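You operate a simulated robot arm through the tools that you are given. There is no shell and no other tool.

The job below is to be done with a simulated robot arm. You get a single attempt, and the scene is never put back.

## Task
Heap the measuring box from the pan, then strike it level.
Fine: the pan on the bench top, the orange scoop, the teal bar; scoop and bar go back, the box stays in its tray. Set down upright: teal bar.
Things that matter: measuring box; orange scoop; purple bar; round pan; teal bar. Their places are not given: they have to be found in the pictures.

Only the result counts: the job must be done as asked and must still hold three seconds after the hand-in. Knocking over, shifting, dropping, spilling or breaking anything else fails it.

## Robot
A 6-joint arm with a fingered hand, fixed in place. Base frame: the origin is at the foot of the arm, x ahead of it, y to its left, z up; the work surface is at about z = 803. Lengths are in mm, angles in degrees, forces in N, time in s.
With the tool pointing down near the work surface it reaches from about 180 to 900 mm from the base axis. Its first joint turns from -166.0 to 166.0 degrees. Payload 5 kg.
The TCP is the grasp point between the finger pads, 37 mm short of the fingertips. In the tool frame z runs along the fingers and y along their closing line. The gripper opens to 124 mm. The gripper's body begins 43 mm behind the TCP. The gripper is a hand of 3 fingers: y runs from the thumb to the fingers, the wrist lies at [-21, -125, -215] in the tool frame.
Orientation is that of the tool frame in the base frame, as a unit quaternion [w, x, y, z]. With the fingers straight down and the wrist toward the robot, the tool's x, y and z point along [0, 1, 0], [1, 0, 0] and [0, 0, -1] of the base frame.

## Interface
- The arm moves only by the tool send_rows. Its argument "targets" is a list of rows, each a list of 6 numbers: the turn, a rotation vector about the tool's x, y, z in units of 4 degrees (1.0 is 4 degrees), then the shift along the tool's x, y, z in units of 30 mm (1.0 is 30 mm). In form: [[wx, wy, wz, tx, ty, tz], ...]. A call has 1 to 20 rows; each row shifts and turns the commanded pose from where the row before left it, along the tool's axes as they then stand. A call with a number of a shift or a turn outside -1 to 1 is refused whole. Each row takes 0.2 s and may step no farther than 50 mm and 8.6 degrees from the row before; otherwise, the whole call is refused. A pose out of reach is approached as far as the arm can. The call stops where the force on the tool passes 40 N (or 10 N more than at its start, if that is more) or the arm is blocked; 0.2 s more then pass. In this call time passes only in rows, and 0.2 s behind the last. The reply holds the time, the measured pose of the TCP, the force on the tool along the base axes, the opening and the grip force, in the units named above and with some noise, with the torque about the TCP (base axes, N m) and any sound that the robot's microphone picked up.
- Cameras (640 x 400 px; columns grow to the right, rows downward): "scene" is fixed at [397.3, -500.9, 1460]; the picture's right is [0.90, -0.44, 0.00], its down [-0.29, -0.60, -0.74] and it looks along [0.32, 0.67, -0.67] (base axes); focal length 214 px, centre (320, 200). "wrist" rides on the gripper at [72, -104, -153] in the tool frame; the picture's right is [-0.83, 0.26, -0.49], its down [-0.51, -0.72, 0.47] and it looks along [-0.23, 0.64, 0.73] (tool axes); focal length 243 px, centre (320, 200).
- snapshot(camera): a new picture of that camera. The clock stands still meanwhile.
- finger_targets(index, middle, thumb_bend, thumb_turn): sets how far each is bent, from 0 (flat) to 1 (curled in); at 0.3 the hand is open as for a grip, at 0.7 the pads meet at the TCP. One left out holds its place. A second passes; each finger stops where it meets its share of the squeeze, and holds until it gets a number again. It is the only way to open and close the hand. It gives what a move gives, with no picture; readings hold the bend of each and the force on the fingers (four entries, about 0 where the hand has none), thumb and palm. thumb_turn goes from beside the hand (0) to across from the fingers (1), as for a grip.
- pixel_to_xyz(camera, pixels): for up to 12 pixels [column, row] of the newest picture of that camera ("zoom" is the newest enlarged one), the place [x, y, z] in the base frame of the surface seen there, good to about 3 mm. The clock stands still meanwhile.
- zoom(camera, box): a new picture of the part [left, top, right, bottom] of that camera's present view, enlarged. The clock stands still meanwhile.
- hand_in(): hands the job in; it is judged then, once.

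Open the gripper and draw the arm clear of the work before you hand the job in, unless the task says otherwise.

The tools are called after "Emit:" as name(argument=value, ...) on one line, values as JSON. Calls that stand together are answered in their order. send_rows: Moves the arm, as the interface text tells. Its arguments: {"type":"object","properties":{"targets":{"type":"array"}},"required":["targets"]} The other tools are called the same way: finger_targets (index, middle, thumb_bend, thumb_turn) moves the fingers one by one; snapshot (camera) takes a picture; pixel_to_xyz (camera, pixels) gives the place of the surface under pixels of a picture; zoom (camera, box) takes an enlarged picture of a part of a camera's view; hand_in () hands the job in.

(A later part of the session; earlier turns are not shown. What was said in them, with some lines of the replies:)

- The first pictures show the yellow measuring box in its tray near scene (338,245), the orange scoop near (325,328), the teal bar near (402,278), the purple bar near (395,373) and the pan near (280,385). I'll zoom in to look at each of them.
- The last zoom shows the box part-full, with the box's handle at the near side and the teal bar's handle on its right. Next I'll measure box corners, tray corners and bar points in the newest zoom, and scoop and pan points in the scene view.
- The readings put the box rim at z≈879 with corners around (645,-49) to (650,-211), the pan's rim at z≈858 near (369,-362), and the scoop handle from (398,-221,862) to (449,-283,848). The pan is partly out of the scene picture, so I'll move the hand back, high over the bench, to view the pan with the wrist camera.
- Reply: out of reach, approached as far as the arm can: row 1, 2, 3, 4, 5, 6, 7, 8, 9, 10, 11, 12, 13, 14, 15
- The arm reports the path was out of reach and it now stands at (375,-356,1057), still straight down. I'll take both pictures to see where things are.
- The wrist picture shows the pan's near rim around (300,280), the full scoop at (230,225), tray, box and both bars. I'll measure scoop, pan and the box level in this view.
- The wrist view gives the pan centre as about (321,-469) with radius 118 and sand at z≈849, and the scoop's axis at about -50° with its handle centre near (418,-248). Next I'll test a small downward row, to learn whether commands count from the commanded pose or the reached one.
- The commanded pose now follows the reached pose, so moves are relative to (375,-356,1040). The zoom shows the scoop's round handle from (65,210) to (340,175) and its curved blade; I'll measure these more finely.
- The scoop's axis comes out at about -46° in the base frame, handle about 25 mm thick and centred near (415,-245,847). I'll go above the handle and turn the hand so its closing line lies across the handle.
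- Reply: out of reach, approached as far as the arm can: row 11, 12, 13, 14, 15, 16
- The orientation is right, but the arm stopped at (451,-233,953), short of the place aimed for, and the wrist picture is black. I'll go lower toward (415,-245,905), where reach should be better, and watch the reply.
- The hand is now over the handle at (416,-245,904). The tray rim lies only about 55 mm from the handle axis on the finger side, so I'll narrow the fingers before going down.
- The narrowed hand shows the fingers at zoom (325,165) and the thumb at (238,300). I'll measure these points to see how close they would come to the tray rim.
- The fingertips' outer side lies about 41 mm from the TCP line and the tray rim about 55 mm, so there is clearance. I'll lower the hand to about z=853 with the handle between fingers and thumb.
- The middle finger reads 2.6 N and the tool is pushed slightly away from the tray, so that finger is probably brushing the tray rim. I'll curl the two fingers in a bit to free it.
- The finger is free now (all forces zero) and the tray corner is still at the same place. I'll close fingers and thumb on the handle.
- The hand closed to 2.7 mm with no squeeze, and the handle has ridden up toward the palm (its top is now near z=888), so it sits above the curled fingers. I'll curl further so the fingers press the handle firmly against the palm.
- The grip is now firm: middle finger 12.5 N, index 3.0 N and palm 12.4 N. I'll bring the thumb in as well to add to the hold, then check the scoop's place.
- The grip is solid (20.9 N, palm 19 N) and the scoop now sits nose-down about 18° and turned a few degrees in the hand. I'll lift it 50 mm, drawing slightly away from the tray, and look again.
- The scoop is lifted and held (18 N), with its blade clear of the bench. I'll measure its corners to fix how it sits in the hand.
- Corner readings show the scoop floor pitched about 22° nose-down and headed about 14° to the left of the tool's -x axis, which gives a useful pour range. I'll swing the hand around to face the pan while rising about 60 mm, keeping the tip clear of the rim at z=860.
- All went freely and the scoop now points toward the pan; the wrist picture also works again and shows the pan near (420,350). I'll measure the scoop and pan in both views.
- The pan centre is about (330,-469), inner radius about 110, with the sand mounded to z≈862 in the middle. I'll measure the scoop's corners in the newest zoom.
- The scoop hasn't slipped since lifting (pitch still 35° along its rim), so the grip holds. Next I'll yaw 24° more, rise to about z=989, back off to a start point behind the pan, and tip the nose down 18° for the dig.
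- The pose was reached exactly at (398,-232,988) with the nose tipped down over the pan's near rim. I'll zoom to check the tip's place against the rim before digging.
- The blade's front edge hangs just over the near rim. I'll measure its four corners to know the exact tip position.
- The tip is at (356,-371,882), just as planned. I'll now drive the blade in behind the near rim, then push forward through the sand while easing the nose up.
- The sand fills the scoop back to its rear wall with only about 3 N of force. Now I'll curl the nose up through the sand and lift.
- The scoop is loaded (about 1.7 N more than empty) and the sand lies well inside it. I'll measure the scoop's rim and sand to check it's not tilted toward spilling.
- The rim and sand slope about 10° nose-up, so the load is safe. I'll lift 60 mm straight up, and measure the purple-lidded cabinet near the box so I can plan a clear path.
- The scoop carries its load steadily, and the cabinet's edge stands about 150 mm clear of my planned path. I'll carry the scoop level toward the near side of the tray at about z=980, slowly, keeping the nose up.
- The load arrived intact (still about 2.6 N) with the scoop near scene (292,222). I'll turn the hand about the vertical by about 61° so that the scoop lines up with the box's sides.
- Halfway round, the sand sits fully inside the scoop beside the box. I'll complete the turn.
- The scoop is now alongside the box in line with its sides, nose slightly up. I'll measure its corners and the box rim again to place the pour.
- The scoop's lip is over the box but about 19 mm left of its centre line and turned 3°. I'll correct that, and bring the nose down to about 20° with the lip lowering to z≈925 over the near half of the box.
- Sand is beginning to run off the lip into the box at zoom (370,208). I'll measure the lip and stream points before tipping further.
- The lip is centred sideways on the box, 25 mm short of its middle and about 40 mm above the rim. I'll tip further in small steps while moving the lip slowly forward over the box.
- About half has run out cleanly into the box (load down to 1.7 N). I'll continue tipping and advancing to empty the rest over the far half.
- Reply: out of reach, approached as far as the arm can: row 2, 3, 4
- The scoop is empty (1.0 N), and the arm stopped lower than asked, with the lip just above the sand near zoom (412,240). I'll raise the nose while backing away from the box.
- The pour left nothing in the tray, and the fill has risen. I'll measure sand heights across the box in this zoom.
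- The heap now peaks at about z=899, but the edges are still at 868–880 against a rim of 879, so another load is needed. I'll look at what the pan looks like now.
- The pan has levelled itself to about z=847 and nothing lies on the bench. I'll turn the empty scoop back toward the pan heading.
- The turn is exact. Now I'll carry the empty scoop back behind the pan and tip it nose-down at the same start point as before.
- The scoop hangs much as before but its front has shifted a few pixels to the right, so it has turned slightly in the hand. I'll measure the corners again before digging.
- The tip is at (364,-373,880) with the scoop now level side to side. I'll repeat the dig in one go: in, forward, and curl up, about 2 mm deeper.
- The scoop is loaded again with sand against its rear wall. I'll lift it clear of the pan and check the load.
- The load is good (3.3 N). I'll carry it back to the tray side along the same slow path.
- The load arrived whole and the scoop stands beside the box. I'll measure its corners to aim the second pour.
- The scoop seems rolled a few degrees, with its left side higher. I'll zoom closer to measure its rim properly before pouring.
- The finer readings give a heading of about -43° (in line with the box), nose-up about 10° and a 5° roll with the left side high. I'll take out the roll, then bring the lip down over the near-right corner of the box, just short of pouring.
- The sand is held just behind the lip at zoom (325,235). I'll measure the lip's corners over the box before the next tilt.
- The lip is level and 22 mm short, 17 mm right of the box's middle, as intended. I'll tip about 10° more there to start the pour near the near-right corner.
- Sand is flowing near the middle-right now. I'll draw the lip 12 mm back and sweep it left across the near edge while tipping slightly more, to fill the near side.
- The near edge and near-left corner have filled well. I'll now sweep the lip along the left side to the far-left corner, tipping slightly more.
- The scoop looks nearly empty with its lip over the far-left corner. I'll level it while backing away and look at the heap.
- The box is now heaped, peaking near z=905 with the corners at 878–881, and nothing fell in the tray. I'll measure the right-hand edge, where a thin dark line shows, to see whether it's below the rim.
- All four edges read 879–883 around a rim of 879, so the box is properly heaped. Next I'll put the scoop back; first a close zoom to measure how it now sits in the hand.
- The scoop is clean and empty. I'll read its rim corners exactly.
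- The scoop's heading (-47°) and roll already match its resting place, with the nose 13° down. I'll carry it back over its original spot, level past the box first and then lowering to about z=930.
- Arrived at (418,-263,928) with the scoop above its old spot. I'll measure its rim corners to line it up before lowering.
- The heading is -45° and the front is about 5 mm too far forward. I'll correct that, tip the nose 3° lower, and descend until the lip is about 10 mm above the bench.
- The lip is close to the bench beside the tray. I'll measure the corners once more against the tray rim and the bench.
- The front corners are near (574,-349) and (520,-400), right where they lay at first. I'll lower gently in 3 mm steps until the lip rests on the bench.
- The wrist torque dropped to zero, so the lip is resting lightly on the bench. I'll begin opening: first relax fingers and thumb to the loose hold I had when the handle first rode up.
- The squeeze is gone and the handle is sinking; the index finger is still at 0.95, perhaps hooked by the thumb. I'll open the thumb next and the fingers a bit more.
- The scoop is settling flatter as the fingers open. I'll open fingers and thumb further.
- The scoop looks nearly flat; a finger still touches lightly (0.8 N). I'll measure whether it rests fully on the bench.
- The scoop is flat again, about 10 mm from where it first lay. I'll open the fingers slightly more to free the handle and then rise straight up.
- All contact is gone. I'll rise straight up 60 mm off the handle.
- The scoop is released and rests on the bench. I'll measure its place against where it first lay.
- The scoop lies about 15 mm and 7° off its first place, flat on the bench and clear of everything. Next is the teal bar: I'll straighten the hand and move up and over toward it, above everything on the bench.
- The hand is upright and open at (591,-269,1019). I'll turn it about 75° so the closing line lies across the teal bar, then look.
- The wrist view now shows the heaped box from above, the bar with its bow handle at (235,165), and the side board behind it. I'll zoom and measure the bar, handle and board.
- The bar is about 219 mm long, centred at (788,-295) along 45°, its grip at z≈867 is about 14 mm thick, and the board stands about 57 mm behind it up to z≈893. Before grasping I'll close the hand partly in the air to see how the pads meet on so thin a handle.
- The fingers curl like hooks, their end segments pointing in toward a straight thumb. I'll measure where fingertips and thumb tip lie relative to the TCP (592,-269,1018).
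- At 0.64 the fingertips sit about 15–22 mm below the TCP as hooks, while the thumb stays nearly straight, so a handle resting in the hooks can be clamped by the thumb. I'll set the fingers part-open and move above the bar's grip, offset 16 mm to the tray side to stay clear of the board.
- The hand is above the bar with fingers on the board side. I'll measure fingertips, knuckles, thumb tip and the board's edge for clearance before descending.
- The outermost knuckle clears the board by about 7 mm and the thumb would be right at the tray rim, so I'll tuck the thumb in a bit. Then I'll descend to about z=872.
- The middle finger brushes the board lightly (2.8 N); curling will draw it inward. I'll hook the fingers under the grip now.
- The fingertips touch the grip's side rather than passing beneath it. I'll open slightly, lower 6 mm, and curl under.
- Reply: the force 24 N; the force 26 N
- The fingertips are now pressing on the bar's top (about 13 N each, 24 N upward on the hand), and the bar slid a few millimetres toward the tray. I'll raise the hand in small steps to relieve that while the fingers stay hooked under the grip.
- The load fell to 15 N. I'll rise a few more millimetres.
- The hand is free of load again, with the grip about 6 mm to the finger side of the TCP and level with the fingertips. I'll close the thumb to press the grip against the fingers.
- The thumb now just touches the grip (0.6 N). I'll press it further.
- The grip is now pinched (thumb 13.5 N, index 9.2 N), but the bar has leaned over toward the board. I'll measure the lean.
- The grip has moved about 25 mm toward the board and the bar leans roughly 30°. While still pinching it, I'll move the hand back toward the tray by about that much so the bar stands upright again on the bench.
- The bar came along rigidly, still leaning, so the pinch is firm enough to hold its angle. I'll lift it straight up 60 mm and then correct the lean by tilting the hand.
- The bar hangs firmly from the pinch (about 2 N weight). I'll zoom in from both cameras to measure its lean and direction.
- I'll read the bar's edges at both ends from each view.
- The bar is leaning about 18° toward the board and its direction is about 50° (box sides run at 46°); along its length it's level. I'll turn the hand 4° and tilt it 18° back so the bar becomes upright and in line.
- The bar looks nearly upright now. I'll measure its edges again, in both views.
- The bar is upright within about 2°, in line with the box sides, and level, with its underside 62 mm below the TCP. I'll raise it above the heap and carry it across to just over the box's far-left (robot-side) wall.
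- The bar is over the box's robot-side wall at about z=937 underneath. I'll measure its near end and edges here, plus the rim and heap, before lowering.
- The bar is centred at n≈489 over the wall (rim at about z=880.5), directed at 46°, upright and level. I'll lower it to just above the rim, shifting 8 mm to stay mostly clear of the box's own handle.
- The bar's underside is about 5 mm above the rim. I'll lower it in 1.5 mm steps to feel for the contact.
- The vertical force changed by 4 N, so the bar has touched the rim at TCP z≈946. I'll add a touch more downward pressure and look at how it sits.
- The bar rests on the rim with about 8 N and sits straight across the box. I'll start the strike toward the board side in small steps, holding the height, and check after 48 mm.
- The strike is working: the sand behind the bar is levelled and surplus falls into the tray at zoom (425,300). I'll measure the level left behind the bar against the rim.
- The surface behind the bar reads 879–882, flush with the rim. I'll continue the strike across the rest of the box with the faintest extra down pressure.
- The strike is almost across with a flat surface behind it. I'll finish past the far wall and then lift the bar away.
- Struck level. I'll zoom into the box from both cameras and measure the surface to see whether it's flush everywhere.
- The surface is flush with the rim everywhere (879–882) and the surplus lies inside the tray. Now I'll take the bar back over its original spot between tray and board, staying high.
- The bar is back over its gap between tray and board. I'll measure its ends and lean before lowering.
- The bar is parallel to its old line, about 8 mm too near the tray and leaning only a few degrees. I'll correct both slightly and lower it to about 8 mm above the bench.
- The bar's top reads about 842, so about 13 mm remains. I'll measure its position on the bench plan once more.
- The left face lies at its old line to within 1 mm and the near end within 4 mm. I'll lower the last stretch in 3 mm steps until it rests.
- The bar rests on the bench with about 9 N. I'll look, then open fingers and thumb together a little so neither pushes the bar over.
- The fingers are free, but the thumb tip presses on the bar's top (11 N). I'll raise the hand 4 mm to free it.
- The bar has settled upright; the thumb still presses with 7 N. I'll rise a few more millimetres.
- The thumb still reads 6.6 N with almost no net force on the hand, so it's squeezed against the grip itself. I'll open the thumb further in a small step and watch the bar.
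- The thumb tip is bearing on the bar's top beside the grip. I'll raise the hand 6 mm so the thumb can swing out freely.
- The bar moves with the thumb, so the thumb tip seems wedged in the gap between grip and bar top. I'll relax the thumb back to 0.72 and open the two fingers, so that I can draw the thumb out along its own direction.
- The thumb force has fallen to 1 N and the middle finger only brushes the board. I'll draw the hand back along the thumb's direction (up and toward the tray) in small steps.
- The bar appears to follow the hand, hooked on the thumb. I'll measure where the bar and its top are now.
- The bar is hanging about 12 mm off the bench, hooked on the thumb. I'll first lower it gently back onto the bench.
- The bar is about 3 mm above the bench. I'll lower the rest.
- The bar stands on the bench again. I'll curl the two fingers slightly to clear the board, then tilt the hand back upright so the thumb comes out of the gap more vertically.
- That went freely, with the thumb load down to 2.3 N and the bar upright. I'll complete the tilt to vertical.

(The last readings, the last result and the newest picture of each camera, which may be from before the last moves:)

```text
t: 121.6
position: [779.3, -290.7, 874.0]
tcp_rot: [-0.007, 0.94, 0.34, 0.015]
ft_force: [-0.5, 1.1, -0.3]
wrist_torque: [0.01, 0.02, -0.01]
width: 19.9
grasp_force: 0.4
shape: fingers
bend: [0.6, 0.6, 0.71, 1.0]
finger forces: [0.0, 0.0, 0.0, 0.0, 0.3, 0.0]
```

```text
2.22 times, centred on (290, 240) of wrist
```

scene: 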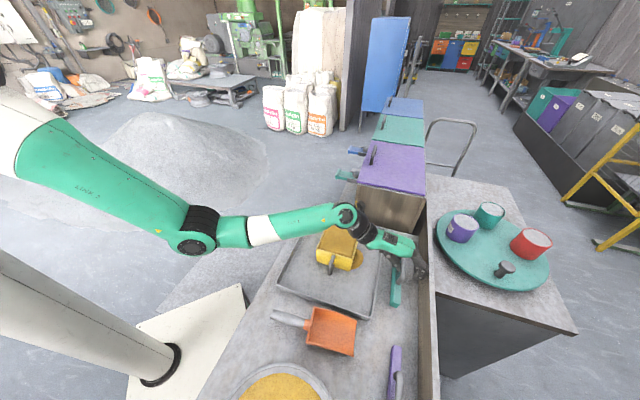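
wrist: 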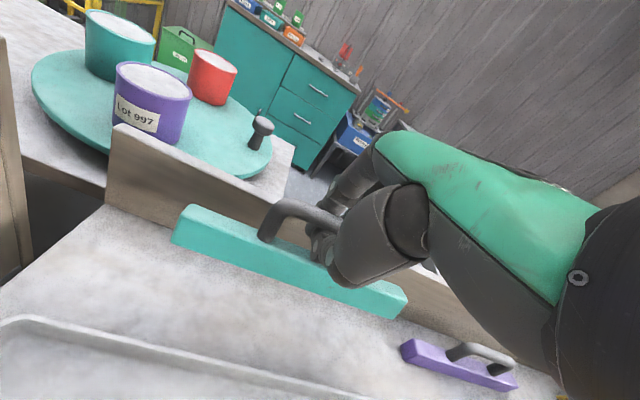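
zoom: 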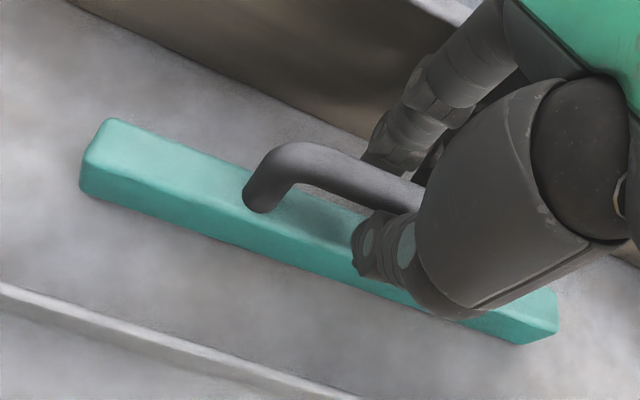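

The thumb is nearly unloaded (0.3 N) with the hand upright. I'll open the thumb now and then measure where the bar stands.

Emit:
finger_targets(thumb_bend=0.62)

Emit:
zoom(camera="scene", box=[370, 220, 430, 310])

Emit:
pixel_to_xyz(camera="zoom", pixels=[[286, 375], [295, 365], [320, 365], [290, 310], [298, 310], [320, 320], [294, 250], [300, 250], [328, 210], [318, 270], [300, 385], [290, 385]])

```text
t: 122.6
position: [779.1, -290.7, 874.2]
tcp_rot: [-0.006, 0.941, 0.339, 0.015]
ft_force: [-0.2, 0.3, 0.1]
wrist_torque: [0.03, 0.02, -0.02]
width: 33.6
grasp_force: 0.2
shape: fingers
bend: [0.6, 0.6, 0.62, 1.0]
finger forces: [0.0, 0.0, 0.0, 0.0, 0.1, 0.1]
```

```text
4.44 times, centred on (400, 265) of scene
```

zoom: 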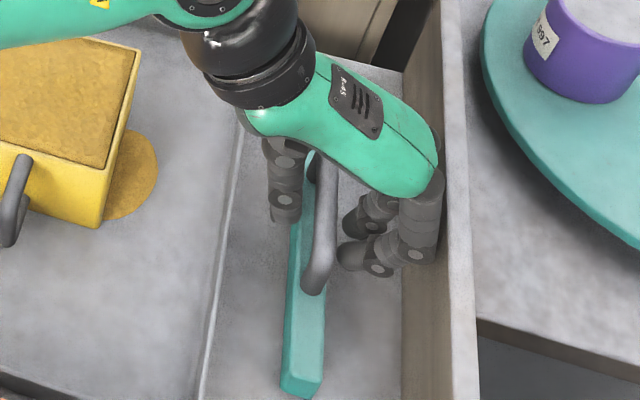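

```text
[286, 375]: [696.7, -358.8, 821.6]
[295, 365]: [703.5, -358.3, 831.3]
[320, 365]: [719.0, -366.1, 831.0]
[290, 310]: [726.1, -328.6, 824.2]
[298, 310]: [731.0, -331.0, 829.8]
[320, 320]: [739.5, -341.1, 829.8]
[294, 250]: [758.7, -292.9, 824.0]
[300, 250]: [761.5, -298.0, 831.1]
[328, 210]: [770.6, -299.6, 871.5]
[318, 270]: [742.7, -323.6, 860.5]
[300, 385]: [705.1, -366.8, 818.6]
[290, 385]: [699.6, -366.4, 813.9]
```

The bar is released and standing upright (all forces zero), about 11 mm nearer the tray than at first. I'll open the hand a little more and rise straight off it.

Emit:
finger_targets(index=0.53, middle=0.53, thumb_bend=0.53)

Emit:
send_rows(targets=[[0, 0, 0, 0, 0, -0.2], [0, 0, 0, 0, 0, -0.3], [0, 0, 0, 0, 0, -0.5], [0, 0, 0, 0, 0, -0.7], [0, 0, 0, 0, 0, -0.8]])

Emit:
zoom(camera="scene", box=[370, 210, 440, 310])

Emit:
snapshot(camera="wrist")

```text
t: 123.6
position: [779.0, -289.9, 873.7]
tcp_rot: [-0.006, 0.94, 0.34, 0.015]
ft_force: [-4.9, 5.8, -0.7]
wrist_torque: [-0.07, -0.07, -0.13]
width: 57.6
grasp_force: 4.1
shape: fingers
bend: [0.53, 0.56, 0.53, 1.0]
finger forces: [0.1, 8.1, 0.1, 0.0, 0.1, 0.1]
```

```text
t: 124.8
position: [777.8, -293.2, 950.2]
tcp_rot: [-0.006, 0.941, 0.339, 0.016]
ft_force: [-0.5, -0.2, -1.1]
wrist_torque: [0.03, 0.0, 0.02]
width: 57.7
grasp_force: 0.1
shape: fingers
bend: [0.53, 0.53, 0.53, 1.0]
finger forces: [0.0, 0.1, 0.1, 0.0, 0.0, 0.0]
```

```text
4.00 times, centred on (405, 260) of scene
```

zoom: 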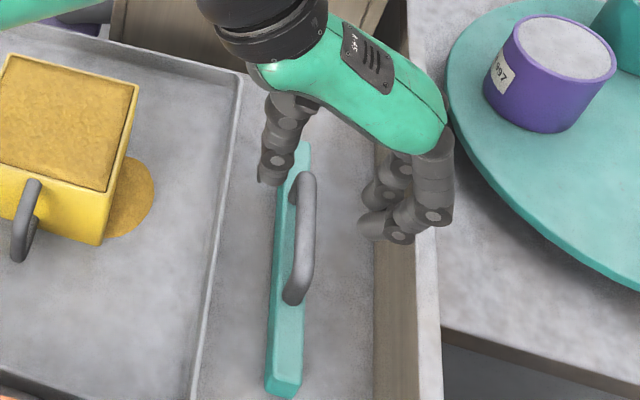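

```text
taken
```

wrist: 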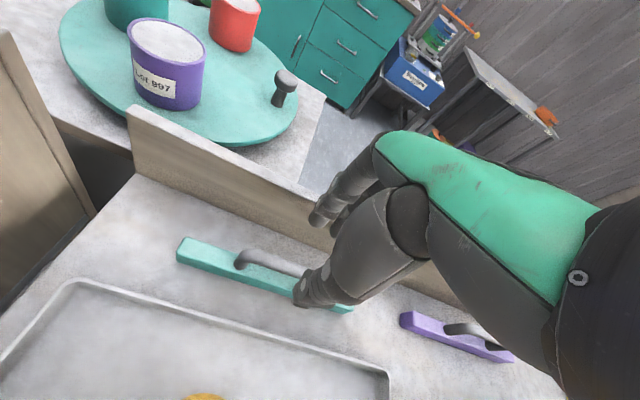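

The hand is clear and the bar stands upright on its own. I'll measure its resting place against the original.

Emit:
pixel_to_xyz(camera="zoom", pixels=[[268, 380], [276, 372], [298, 372], [285, 395], [275, 300], [283, 300], [305, 180], [300, 290], [302, 230], [303, 142], [270, 390], [309, 150]])

Emit:
pixel_to_xyz(camera="wrist", pixels=[[187, 240], [180, 247], [178, 258], [245, 285], [240, 276], [260, 255], [280, 262], [345, 308], [240, 130], [330, 350], [430, 320], [480, 335]])

```text
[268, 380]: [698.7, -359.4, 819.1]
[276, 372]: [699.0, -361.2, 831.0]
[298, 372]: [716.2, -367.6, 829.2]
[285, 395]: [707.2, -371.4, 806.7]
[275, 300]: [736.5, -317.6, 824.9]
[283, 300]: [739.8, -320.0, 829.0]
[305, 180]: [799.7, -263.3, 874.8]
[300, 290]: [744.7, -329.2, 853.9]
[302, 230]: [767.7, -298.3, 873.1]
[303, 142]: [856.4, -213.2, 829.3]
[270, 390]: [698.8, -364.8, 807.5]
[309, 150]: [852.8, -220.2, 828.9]
```

```text
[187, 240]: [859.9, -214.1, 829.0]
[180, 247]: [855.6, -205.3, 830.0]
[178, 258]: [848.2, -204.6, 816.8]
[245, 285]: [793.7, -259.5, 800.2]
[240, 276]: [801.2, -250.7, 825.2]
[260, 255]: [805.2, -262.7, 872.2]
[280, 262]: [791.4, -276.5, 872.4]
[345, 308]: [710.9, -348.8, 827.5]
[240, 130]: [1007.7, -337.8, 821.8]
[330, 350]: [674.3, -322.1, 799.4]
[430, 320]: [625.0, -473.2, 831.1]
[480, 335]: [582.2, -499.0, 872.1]
```

The bar stands upright about 9 mm from its first position, so that's done. I'll rise further and then check the scoop, the tray and the rest of the scene.

Emit:
send_rows(targets=[[0, 0, 0, 0, 0, -0.9], [0, 0, 0, 0, -0.3, -0.9], [0, 0, 0, 0, -0.9, -0.7], [0, 0, 0, 0, -0.9, -0.4], [0, 0, 0, 0, -0.9, -0.2], [0, 0, 0, 0, -0.9, 0], [0, 0, 0, 0, -0.9, 0]])

Emit:
snapshot(camera="scene")

Emit:
zoom(camera="scene", box=[260, 285, 370, 365])

Emit:
pixel_to_xyz(camera="zoom", pixels=[[65, 145], [80, 165], [150, 180], [150, 160], [215, 200], [290, 140], [510, 200], [250, 290], [480, 360], [395, 165], [370, 260], [470, 280]])

```text
t: 126.4
position: [684.3, -184.3, 1044.3]
tcp_rot: [-0.007, 0.941, 0.339, 0.015]
ft_force: [0.7, 0.1, 0.5]
wrist_torque: [0.01, 0.02, -0.02]
width: 57.9
grasp_force: 0.0
shape: fingers
bend: [0.53, 0.53, 0.53, 1.0]
finger forces: [0.1, 0.0, 0.0, 0.1, 0.1, 0.0]
```

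```text
taken
```

scene: 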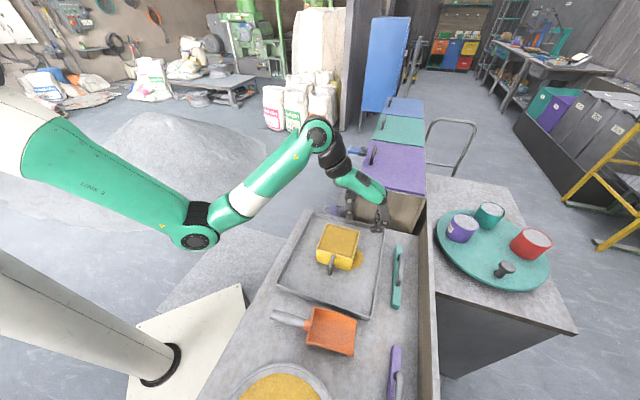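

```text
5.00 times, centred on (315, 325) of scene
```

zoom: 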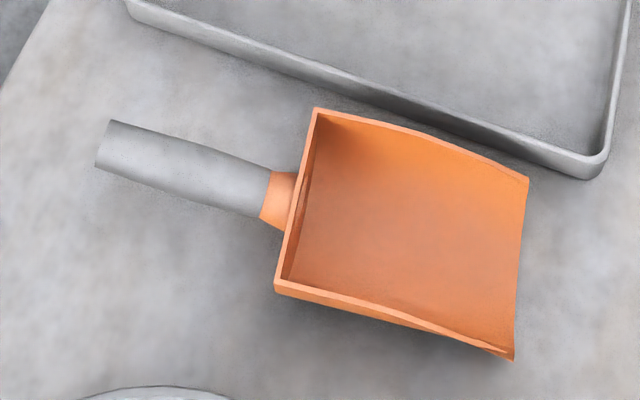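

```text
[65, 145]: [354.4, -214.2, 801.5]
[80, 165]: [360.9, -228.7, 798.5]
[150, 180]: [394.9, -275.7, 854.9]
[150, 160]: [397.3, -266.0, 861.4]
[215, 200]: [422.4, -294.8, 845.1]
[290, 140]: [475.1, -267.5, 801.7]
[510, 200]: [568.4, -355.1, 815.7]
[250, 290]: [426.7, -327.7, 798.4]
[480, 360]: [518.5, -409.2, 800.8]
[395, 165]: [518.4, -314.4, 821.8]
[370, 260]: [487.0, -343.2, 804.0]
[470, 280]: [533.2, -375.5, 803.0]
```

The box, tray and bar look right, but the scoop's handle end has swung out: it now points at about -35° instead of -46°. I'll measure its handle exactly, since I want to nudge it back to its place.

Emit:
pixel_to_xyz(camera="zoom", pixels=[[112, 126], [108, 145], [104, 165], [130, 140], [200, 165], [250, 180], [316, 112], [526, 180], [510, 356], [280, 286], [120, 150], [185, 195]])

```text
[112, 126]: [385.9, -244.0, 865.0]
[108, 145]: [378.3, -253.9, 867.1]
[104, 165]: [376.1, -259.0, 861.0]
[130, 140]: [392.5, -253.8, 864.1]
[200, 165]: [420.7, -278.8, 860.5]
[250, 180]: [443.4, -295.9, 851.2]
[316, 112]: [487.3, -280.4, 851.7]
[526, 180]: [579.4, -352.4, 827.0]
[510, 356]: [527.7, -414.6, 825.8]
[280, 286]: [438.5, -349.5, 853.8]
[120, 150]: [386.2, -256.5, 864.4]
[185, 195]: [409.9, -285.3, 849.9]
```

The handle axis now ends at about (379,-248) instead of (388,-215), while the blade is only about 16 mm off. I'll bring the hand around above the scoop so that the thumb can gently push the handle back; first move away from the box and start turning.

Emit:
send_rows(targets=[[0, 0, 0, -0.918, -0.192, 0.294], [0, 0, 0, -0.918, -0.192, 0.294], [0, 0, 0, -0.918, -0.192, 0.294], [0, 0, 0, -0.918, -0.192, 0.294], [0, 0, 0, -0.918, -0.192, 0.294], [0, 0, -0.983, 0, 0, 0], [0, 0, -0.983, 0, 0, 0], [0, 0, -0.983, 0, 0, 0], [0, 0, -0.983, 0, 0, 0], [0, 0, -0.983, 0, 0, 0], [0, 0, -0.983, 0, 0, 0], [0, 0, -0.983, 0, 0, 0], [0, 0, -0.983, 0, 0, 0], [0, 0, -0.983, 0, 0, 0], [0, 0, -0.983, 0, 0, 0], [0, 0, -0.983, 0, 0, 0], [0, 0, -0.983, 0, 0, 0], [0, 0, -0.983, 0, 0, 0], [0, 0, -0.983, 0, 0, 0], [0, 0, -0.983, 0, 0, 0]])

Emit:
finger_targets(index=0.55, middle=0.55, thumb_bend=0.55)

```text
t: 130.6
position: [560.9, -247.4, 993.3]
tcp_rot: [0.002, 0.651, 0.759, 0.018]
ft_force: [0.0, -0.1, 0.0]
wrist_torque: [0.0, 0.01, 0.02]
width: 57.9
grasp_force: 0.0
shape: fingers
bend: [0.53, 0.53, 0.53, 1.0]
finger forces: [0.1, 0.1, 0.0, 0.1, 0.1, 0.0]
```

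```text
t: 131.6
position: [559.3, -246.1, 994.2]
tcp_rot: [0.002, 0.652, 0.758, 0.017]
ft_force: [-0.2, -0.4, -0.4]
wrist_torque: [0.01, 0.02, -0.06]
width: 52.6
grasp_force: 0.2
shape: fingers
bend: [0.55, 0.55, 0.55, 1.0]
finger forces: [0.0, 0.0, 0.0, 0.1, 0.0, 0.0]
```

The hand is open to a narrow cage and turned partway. I'll finish the turn to 40° and move above the handle at about z=930.

Emit:
send_rows(targets=[[0, 0, -0.98, 0, 0, 0], [0, 0, -0.98, 0, 0, 0], [0, 0, -0.98, 0, 0, 0], [0, 0, -0.98, 0, 0, 0], [0, 0, -0.98, 0, 0, 0], [0, 0, -0.98, 0, 0, 0], [0, 0, -0.98, 0, 0, 0], [0, 0, -0.98, 0, 0, 0], [0, 0, 0, 0.486, -0.733, 0.356], [0, 0, 0, 0.486, -0.733, 0.356], [0, 0, 0, 0.486, -0.733, 0.356], [0, 0, 0, 0.486, -0.733, 0.356], [0, 0, 0, 0.486, -0.733, 0.356], [0, 0, 0, 0.486, -0.733, 0.356]])

Emit:
zoom(camera="scene", box=[230, 265, 370, 365])

```text
t: 134.6
position: [404.2, -264.7, 924.8]
tcp_rot: [0.006, 0.423, 0.906, 0.016]
ft_force: [0.5, -0.2, 0.1]
wrist_torque: [-0.05, 0.03, 0.04]
width: 52.6
grasp_force: 0.1
shape: fingers
bend: [0.55, 0.55, 0.55, 1.0]
finger forces: [0.0, 0.0, 0.0, 0.0, 0.1, 0.0]
```

```text
4.00 times, centred on (300, 315) of scene
```

zoom: 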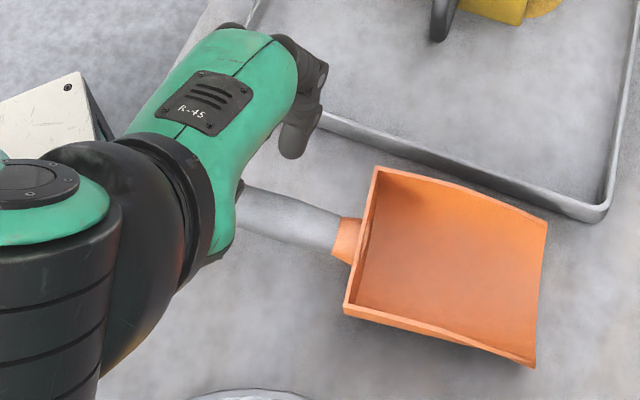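

The hand is over the handle with the fingers on the tray side and the thumb on the outer side. I'll lower it to about z=870, straddling the handle.

Emit:
send_rows(targets=[[0, 0, 0, 0, 0, 0.6], [0, 0, 0, 0, 0, 0.6], [0, 0, 0, 0, 0, 0.4], [0, 0, 0, 0, 0, 0.2]])

Emit:
zoom(camera="scene", box=[230, 265, 370, 365])

```text
t: 135.6
position: [406.4, -263.7, 869.5]
tcp_rot: [0.005, 0.423, 0.906, 0.016]
ft_force: [0.7, 0.2, 0.0]
wrist_torque: [-0.02, -0.06, 0.01]
width: 52.5
grasp_force: 0.1
shape: fingers
bend: [0.55, 0.55, 0.55, 1.0]
finger forces: [0.0, 0.0, 0.0, 0.0, 0.0, 0.1]
```

```text
4.00 times, centred on (300, 315) of scene
```

zoom: 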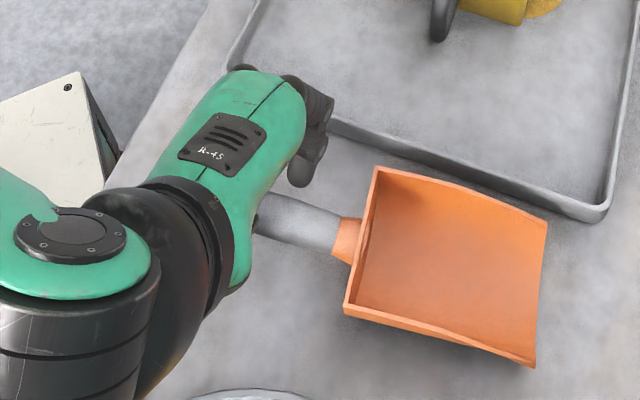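

No contact so far. I'll move the hand in small steps mostly along +y, until the thumb meets the handle.

Emit:
send_rows(targets=[[0, 0, 0, 0.076, 0.109, 0], [0, 0, 0, 0.076, 0.109, 0], [0, 0, 0, 0.076, 0.109, 0], [0, 0, 0, 0.076, 0.109, 0]])

Emit:
zoom(camera="scene", box=[230, 265, 370, 365])

```text
t: 136.6
position: [410.1, -246.1, 871.6]
tcp_rot: [0.007, 0.423, 0.906, 0.015]
ft_force: [0.0, 0.4, 0.1]
wrist_torque: [0.01, -0.02, -0.01]
width: 52.5
grasp_force: 0.4
shape: fingers
bend: [0.55, 0.55, 0.55, 1.0]
finger forces: [0.1, 0.1, 0.0, 0.0, 0.2, 0.1]
```

```text
4.00 times, centred on (300, 315) of scene
```

zoom: 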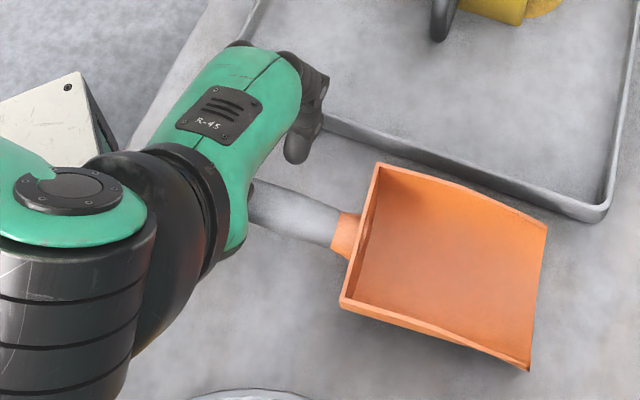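

The thumb has begun moving the handle with hardly any force. I'll continue another 16 mm and check.

Emit:
send_rows(targets=[[0, 0, 0, 0.076, 0.109, 0.01], [0, 0, 0, 0.076, 0.109, 0.01], [0, 0, 0, 0.076, 0.109, 0.01], [0, 0, 0, 0.076, 0.109, 0.01]])

Emit:
zoom(camera="scene", box=[230, 265, 370, 365])

Emit:
pixel_to_xyz(camera="zoom", pixels=[[382, 165], [545, 225], [520, 375], [338, 290], [280, 200], [320, 215]])

```text
t: 137.6
position: [413.7, -231.4, 871.4]
tcp_rot: [0.006, 0.423, 0.906, 0.016]
ft_force: [-0.5, 0.1, 0.2]
wrist_torque: [0.0, -0.02, -0.02]
width: 52.6
grasp_force: 0.5
shape: fingers
bend: [0.55, 0.55, 0.55, 1.0]
finger forces: [0.0, 0.1, 0.1, 0.1, 0.3, 0.0]
```

```text
4.00 times, centred on (300, 315) of scene
```

zoom: 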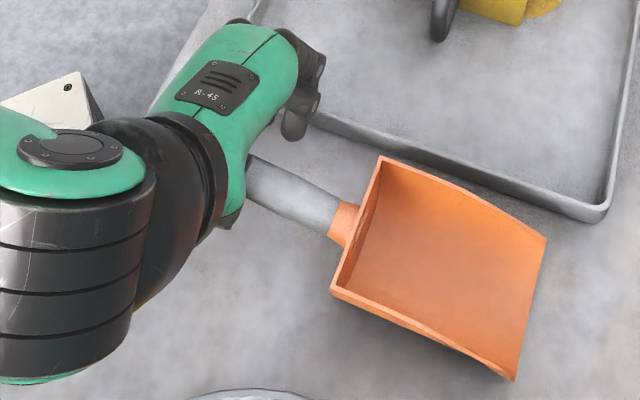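

```text
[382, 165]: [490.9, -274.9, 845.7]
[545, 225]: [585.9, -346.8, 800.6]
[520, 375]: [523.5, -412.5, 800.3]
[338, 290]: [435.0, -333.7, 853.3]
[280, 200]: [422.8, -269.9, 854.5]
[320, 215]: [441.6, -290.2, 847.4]
```

The scoop's angle now matches its original; only a small shift remains. I'll measure the corners precisely.

Emit:
pixel_to_xyz(camera="zoom", pixels=[[382, 160], [460, 185], [543, 240], [513, 374], [425, 328], [335, 286], [275, 190], [260, 175], [345, 215], [430, 270], [500, 310], [310, 210]])

```text
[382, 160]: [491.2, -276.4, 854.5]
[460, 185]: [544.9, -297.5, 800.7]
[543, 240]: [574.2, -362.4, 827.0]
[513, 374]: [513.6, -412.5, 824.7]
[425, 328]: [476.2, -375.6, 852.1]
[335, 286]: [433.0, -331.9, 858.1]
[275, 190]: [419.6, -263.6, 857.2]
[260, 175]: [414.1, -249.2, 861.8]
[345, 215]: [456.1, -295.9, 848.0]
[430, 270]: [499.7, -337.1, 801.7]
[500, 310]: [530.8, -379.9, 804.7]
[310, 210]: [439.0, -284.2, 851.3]
```

The scoop is now within about 12 mm of its first place and at its first angle (-46°). I'll back the thumb off and rise straight up.

Emit:
send_rows(targets=[[0, 0, 0, -0.1, -0.15, 0], [0, 0, 0, -0.1, -0.15, 0], [0, 0, 0, 0, 0, -0.3], [0, 0, 0, 0, 0, -0.6], [0, 0, 0, 0, 0, -0.8]])

Emit:
zoom(camera="scene", box=[230, 265, 370, 365])

```text
t: 138.8
position: [408.4, -243.8, 922.2]
tcp_rot: [0.006, 0.423, 0.906, 0.015]
ft_force: [-0.8, -0.1, 0.2]
wrist_torque: [0.01, 0.0, 0.01]
width: 52.3
grasp_force: 0.1
shape: fingers
bend: [0.55, 0.55, 0.55, 1.0]
finger forces: [0.0, 0.0, 0.0, 0.1, 0.0, 0.0]
```

```text
4.00 times, centred on (300, 315) of scene
```

zoom: 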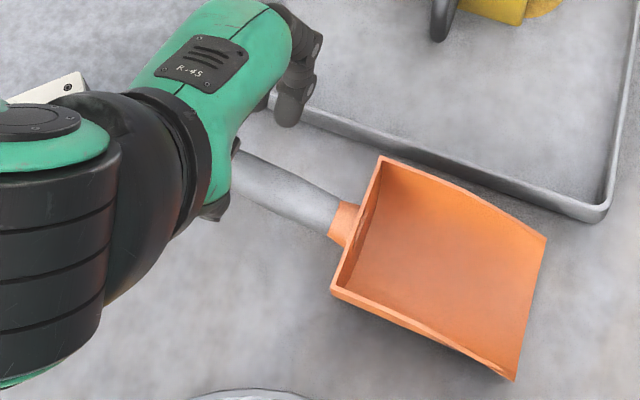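

The scoop stayed put. I'll take the arm up and away over the robot-side of the tray, clear of the work.

Emit:
send_rows(targets=[[0, 0, 0, 0.246, 0.868, -0.2], [0, 0, 0, 0.246, 0.868, -0.3], [0, 0, 0, 0.246, 0.868, -0.333], [0, 0, 0, 0.246, 0.868, -0.333], [0, 0, 0, 0.246, 0.868, -0.333], [0, 0, 0, 0.246, 0.868, -0.333], [0, 0, 0, 0.246, 0.868, -0.333], [0, 0, 0, 0.246, 0.868, -0.333], [0, 0, 0, 0.246, 0.868, -0.333], [0, 0, 0, 0.246, 0.868, -0.333]])

Emit:
finger_targets(index=0.3, middle=0.3, thumb_bend=0.3)

Emit:
snapshot(camera="scene")

```text
t: 141.0
position: [556.2, -22.6, 1026.1]
tcp_rot: [0.006, 0.423, 0.906, 0.016]
ft_force: [-0.5, -0.9, -0.2]
wrist_torque: [0.01, -0.03, -0.02]
width: 52.5
grasp_force: 0.1
shape: fingers
bend: [0.55, 0.55, 0.55, 1.0]
finger forces: [0.1, 0.0, 0.0, 0.0, 0.0, 0.0]
```

```text
t: 142.0
position: [557.6, -22.8, 1025.3]
tcp_rot: [0.007, 0.422, 0.906, 0.015]
ft_force: [0.8, 0.1, 0.1]
wrist_torque: [0.06, 0.02, 0.01]
width: 128.2
grasp_force: 0.1
shape: fingers
bend: [0.3, 0.3, 0.3, 0.98]
finger forces: [0.1, 0.0, 0.1, 0.1, 0.0, 0.0]
```

```text
taken
```

scene: 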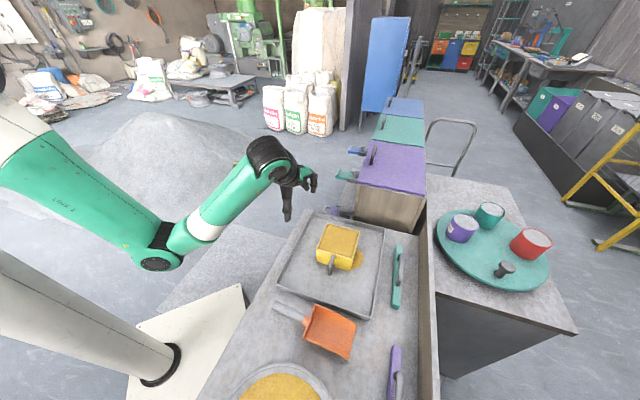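

The arm is clear and the hand open. I'll make a last inspection of box, bar, scoop, pan and bench for level and spills.

Emit:
zoom(camera="scene", box=[230, 200, 440, 400])

Emit:
zoom(camera="scene", box=[310, 215, 375, 280])

Emit:
pixel_to_xyz(camera="zoom", pixels=[[230, 60], [405, 100], [175, 200], [360, 250], [250, 90], [380, 115], [210, 190], [350, 230], [290, 150], [320, 120], [270, 200], [370, 180]])

Emit:
zoom(camera="scene", box=[220, 290, 400, 400])

Emit:
snapshot(camera="wrist")

```text
2.00 times, centred on (335, 300) of scene
```

zoom: 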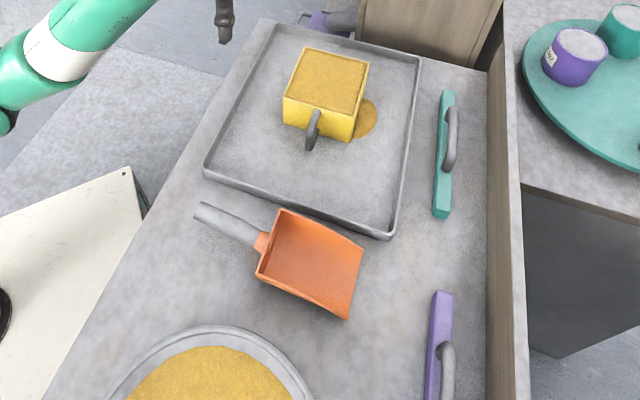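

```text
6.15 times, centred on (342, 248) of scene
```

zoom: 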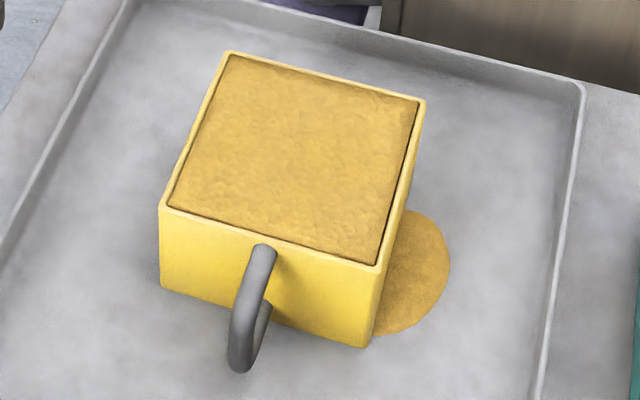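

```text
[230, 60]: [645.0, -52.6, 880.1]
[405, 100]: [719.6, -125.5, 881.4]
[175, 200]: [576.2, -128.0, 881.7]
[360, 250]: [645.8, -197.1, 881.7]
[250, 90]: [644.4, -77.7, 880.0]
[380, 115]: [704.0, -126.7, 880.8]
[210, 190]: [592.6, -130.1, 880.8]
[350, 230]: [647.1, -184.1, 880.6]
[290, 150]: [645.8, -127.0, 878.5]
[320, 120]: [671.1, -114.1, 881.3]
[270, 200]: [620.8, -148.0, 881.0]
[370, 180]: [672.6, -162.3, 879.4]
```

```text
3.56 times, centred on (310, 345) of scene
```

zoom: 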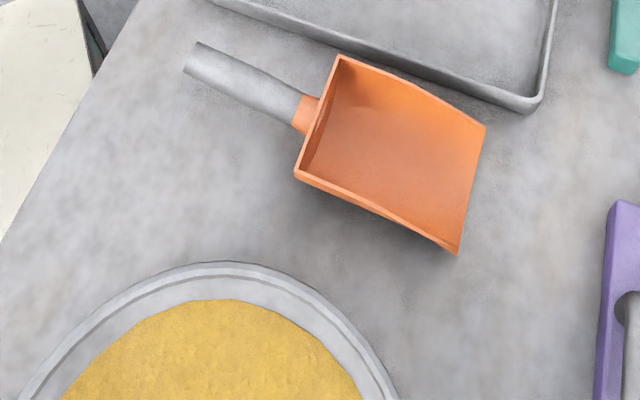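

```text
taken
```

wrist: 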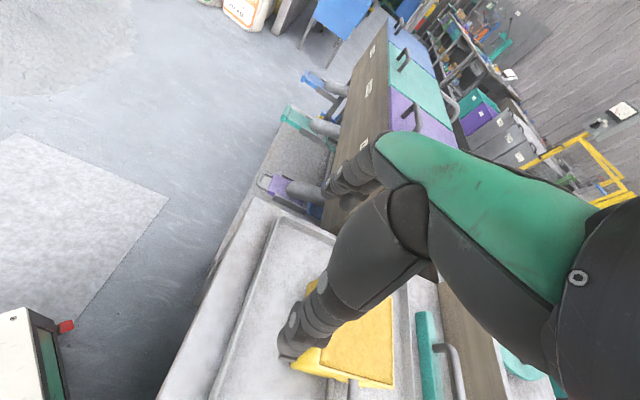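

Everything is in order: the surface reads 878–882 at the rim, the surplus lies inside the tray, the bench is clean, the bar is upright and the scoop is back. I'll lift the arm further away before handing in.

Emit:
send_rows(targets=[[0, 0, 0, 0.3, 0, -0.8], [0, 0, 0, 0.3, 0, -0.8], [0, 0, 0, 0.3, 0, -0.8], [0, 0, 0, 0.3, 0, -0.8]])

Emit:
snapshot(camera="scene")

```text
t: 143.0
position: [544.0, 9.0, 1093.9]
tcp_rot: [0.008, 0.422, 0.906, 0.017]
ft_force: [-0.3, -0.8, 0.2]
wrist_torque: [0.0, -0.04, -0.02]
width: 128.1
grasp_force: 0.0
shape: fingers
bend: [0.3, 0.3, 0.3, 0.98]
finger forces: [0.0, 0.0, 0.0, 0.0, 0.0, 0.0]
out of reach, approached as far as the arm can: row 3, 4
```

```text
taken
```

scene: 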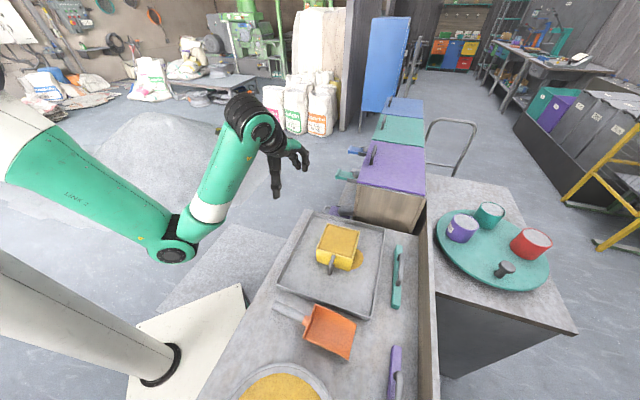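

The arm is well clear, the hand is open at (544,9,1094), and the last picture shows box, scoop, teal bar, purple bar and pan all in place. I'm handing the job in now.

Emit:
hand_in()

```text
The job is handed in.
```

The job is handed in: the measuring box was heaped with two loads from the pan and struck level with the teal bar. The verdict has not come back yet.

- **Box:** the sand reads z = 878–882 across the top, against a rim at about 880. The surplus from the strike lies inside the tray, and the box did not shift that I could measure.
- **Teal bar:** it stands upright about 9 mm closer to the tray than where it started. It was awkward to release because the thumb got caught under its handle. While grasping and releasing it, the middle finger pressed against the side board with up to about 8 N.
- **Orange scoop:** it lies flat at its original angle, about 12 mm from where it started. It had swung out of line when I first let go, so I pushed the handle back with the thumb.
- **Everything else:** the pan looks unmoved, and I never touched the purple bar. No sand shows on the bench in the last pictures, though the cameras only see the near part of the pan.

The hand is open and the arm is clear of the work.
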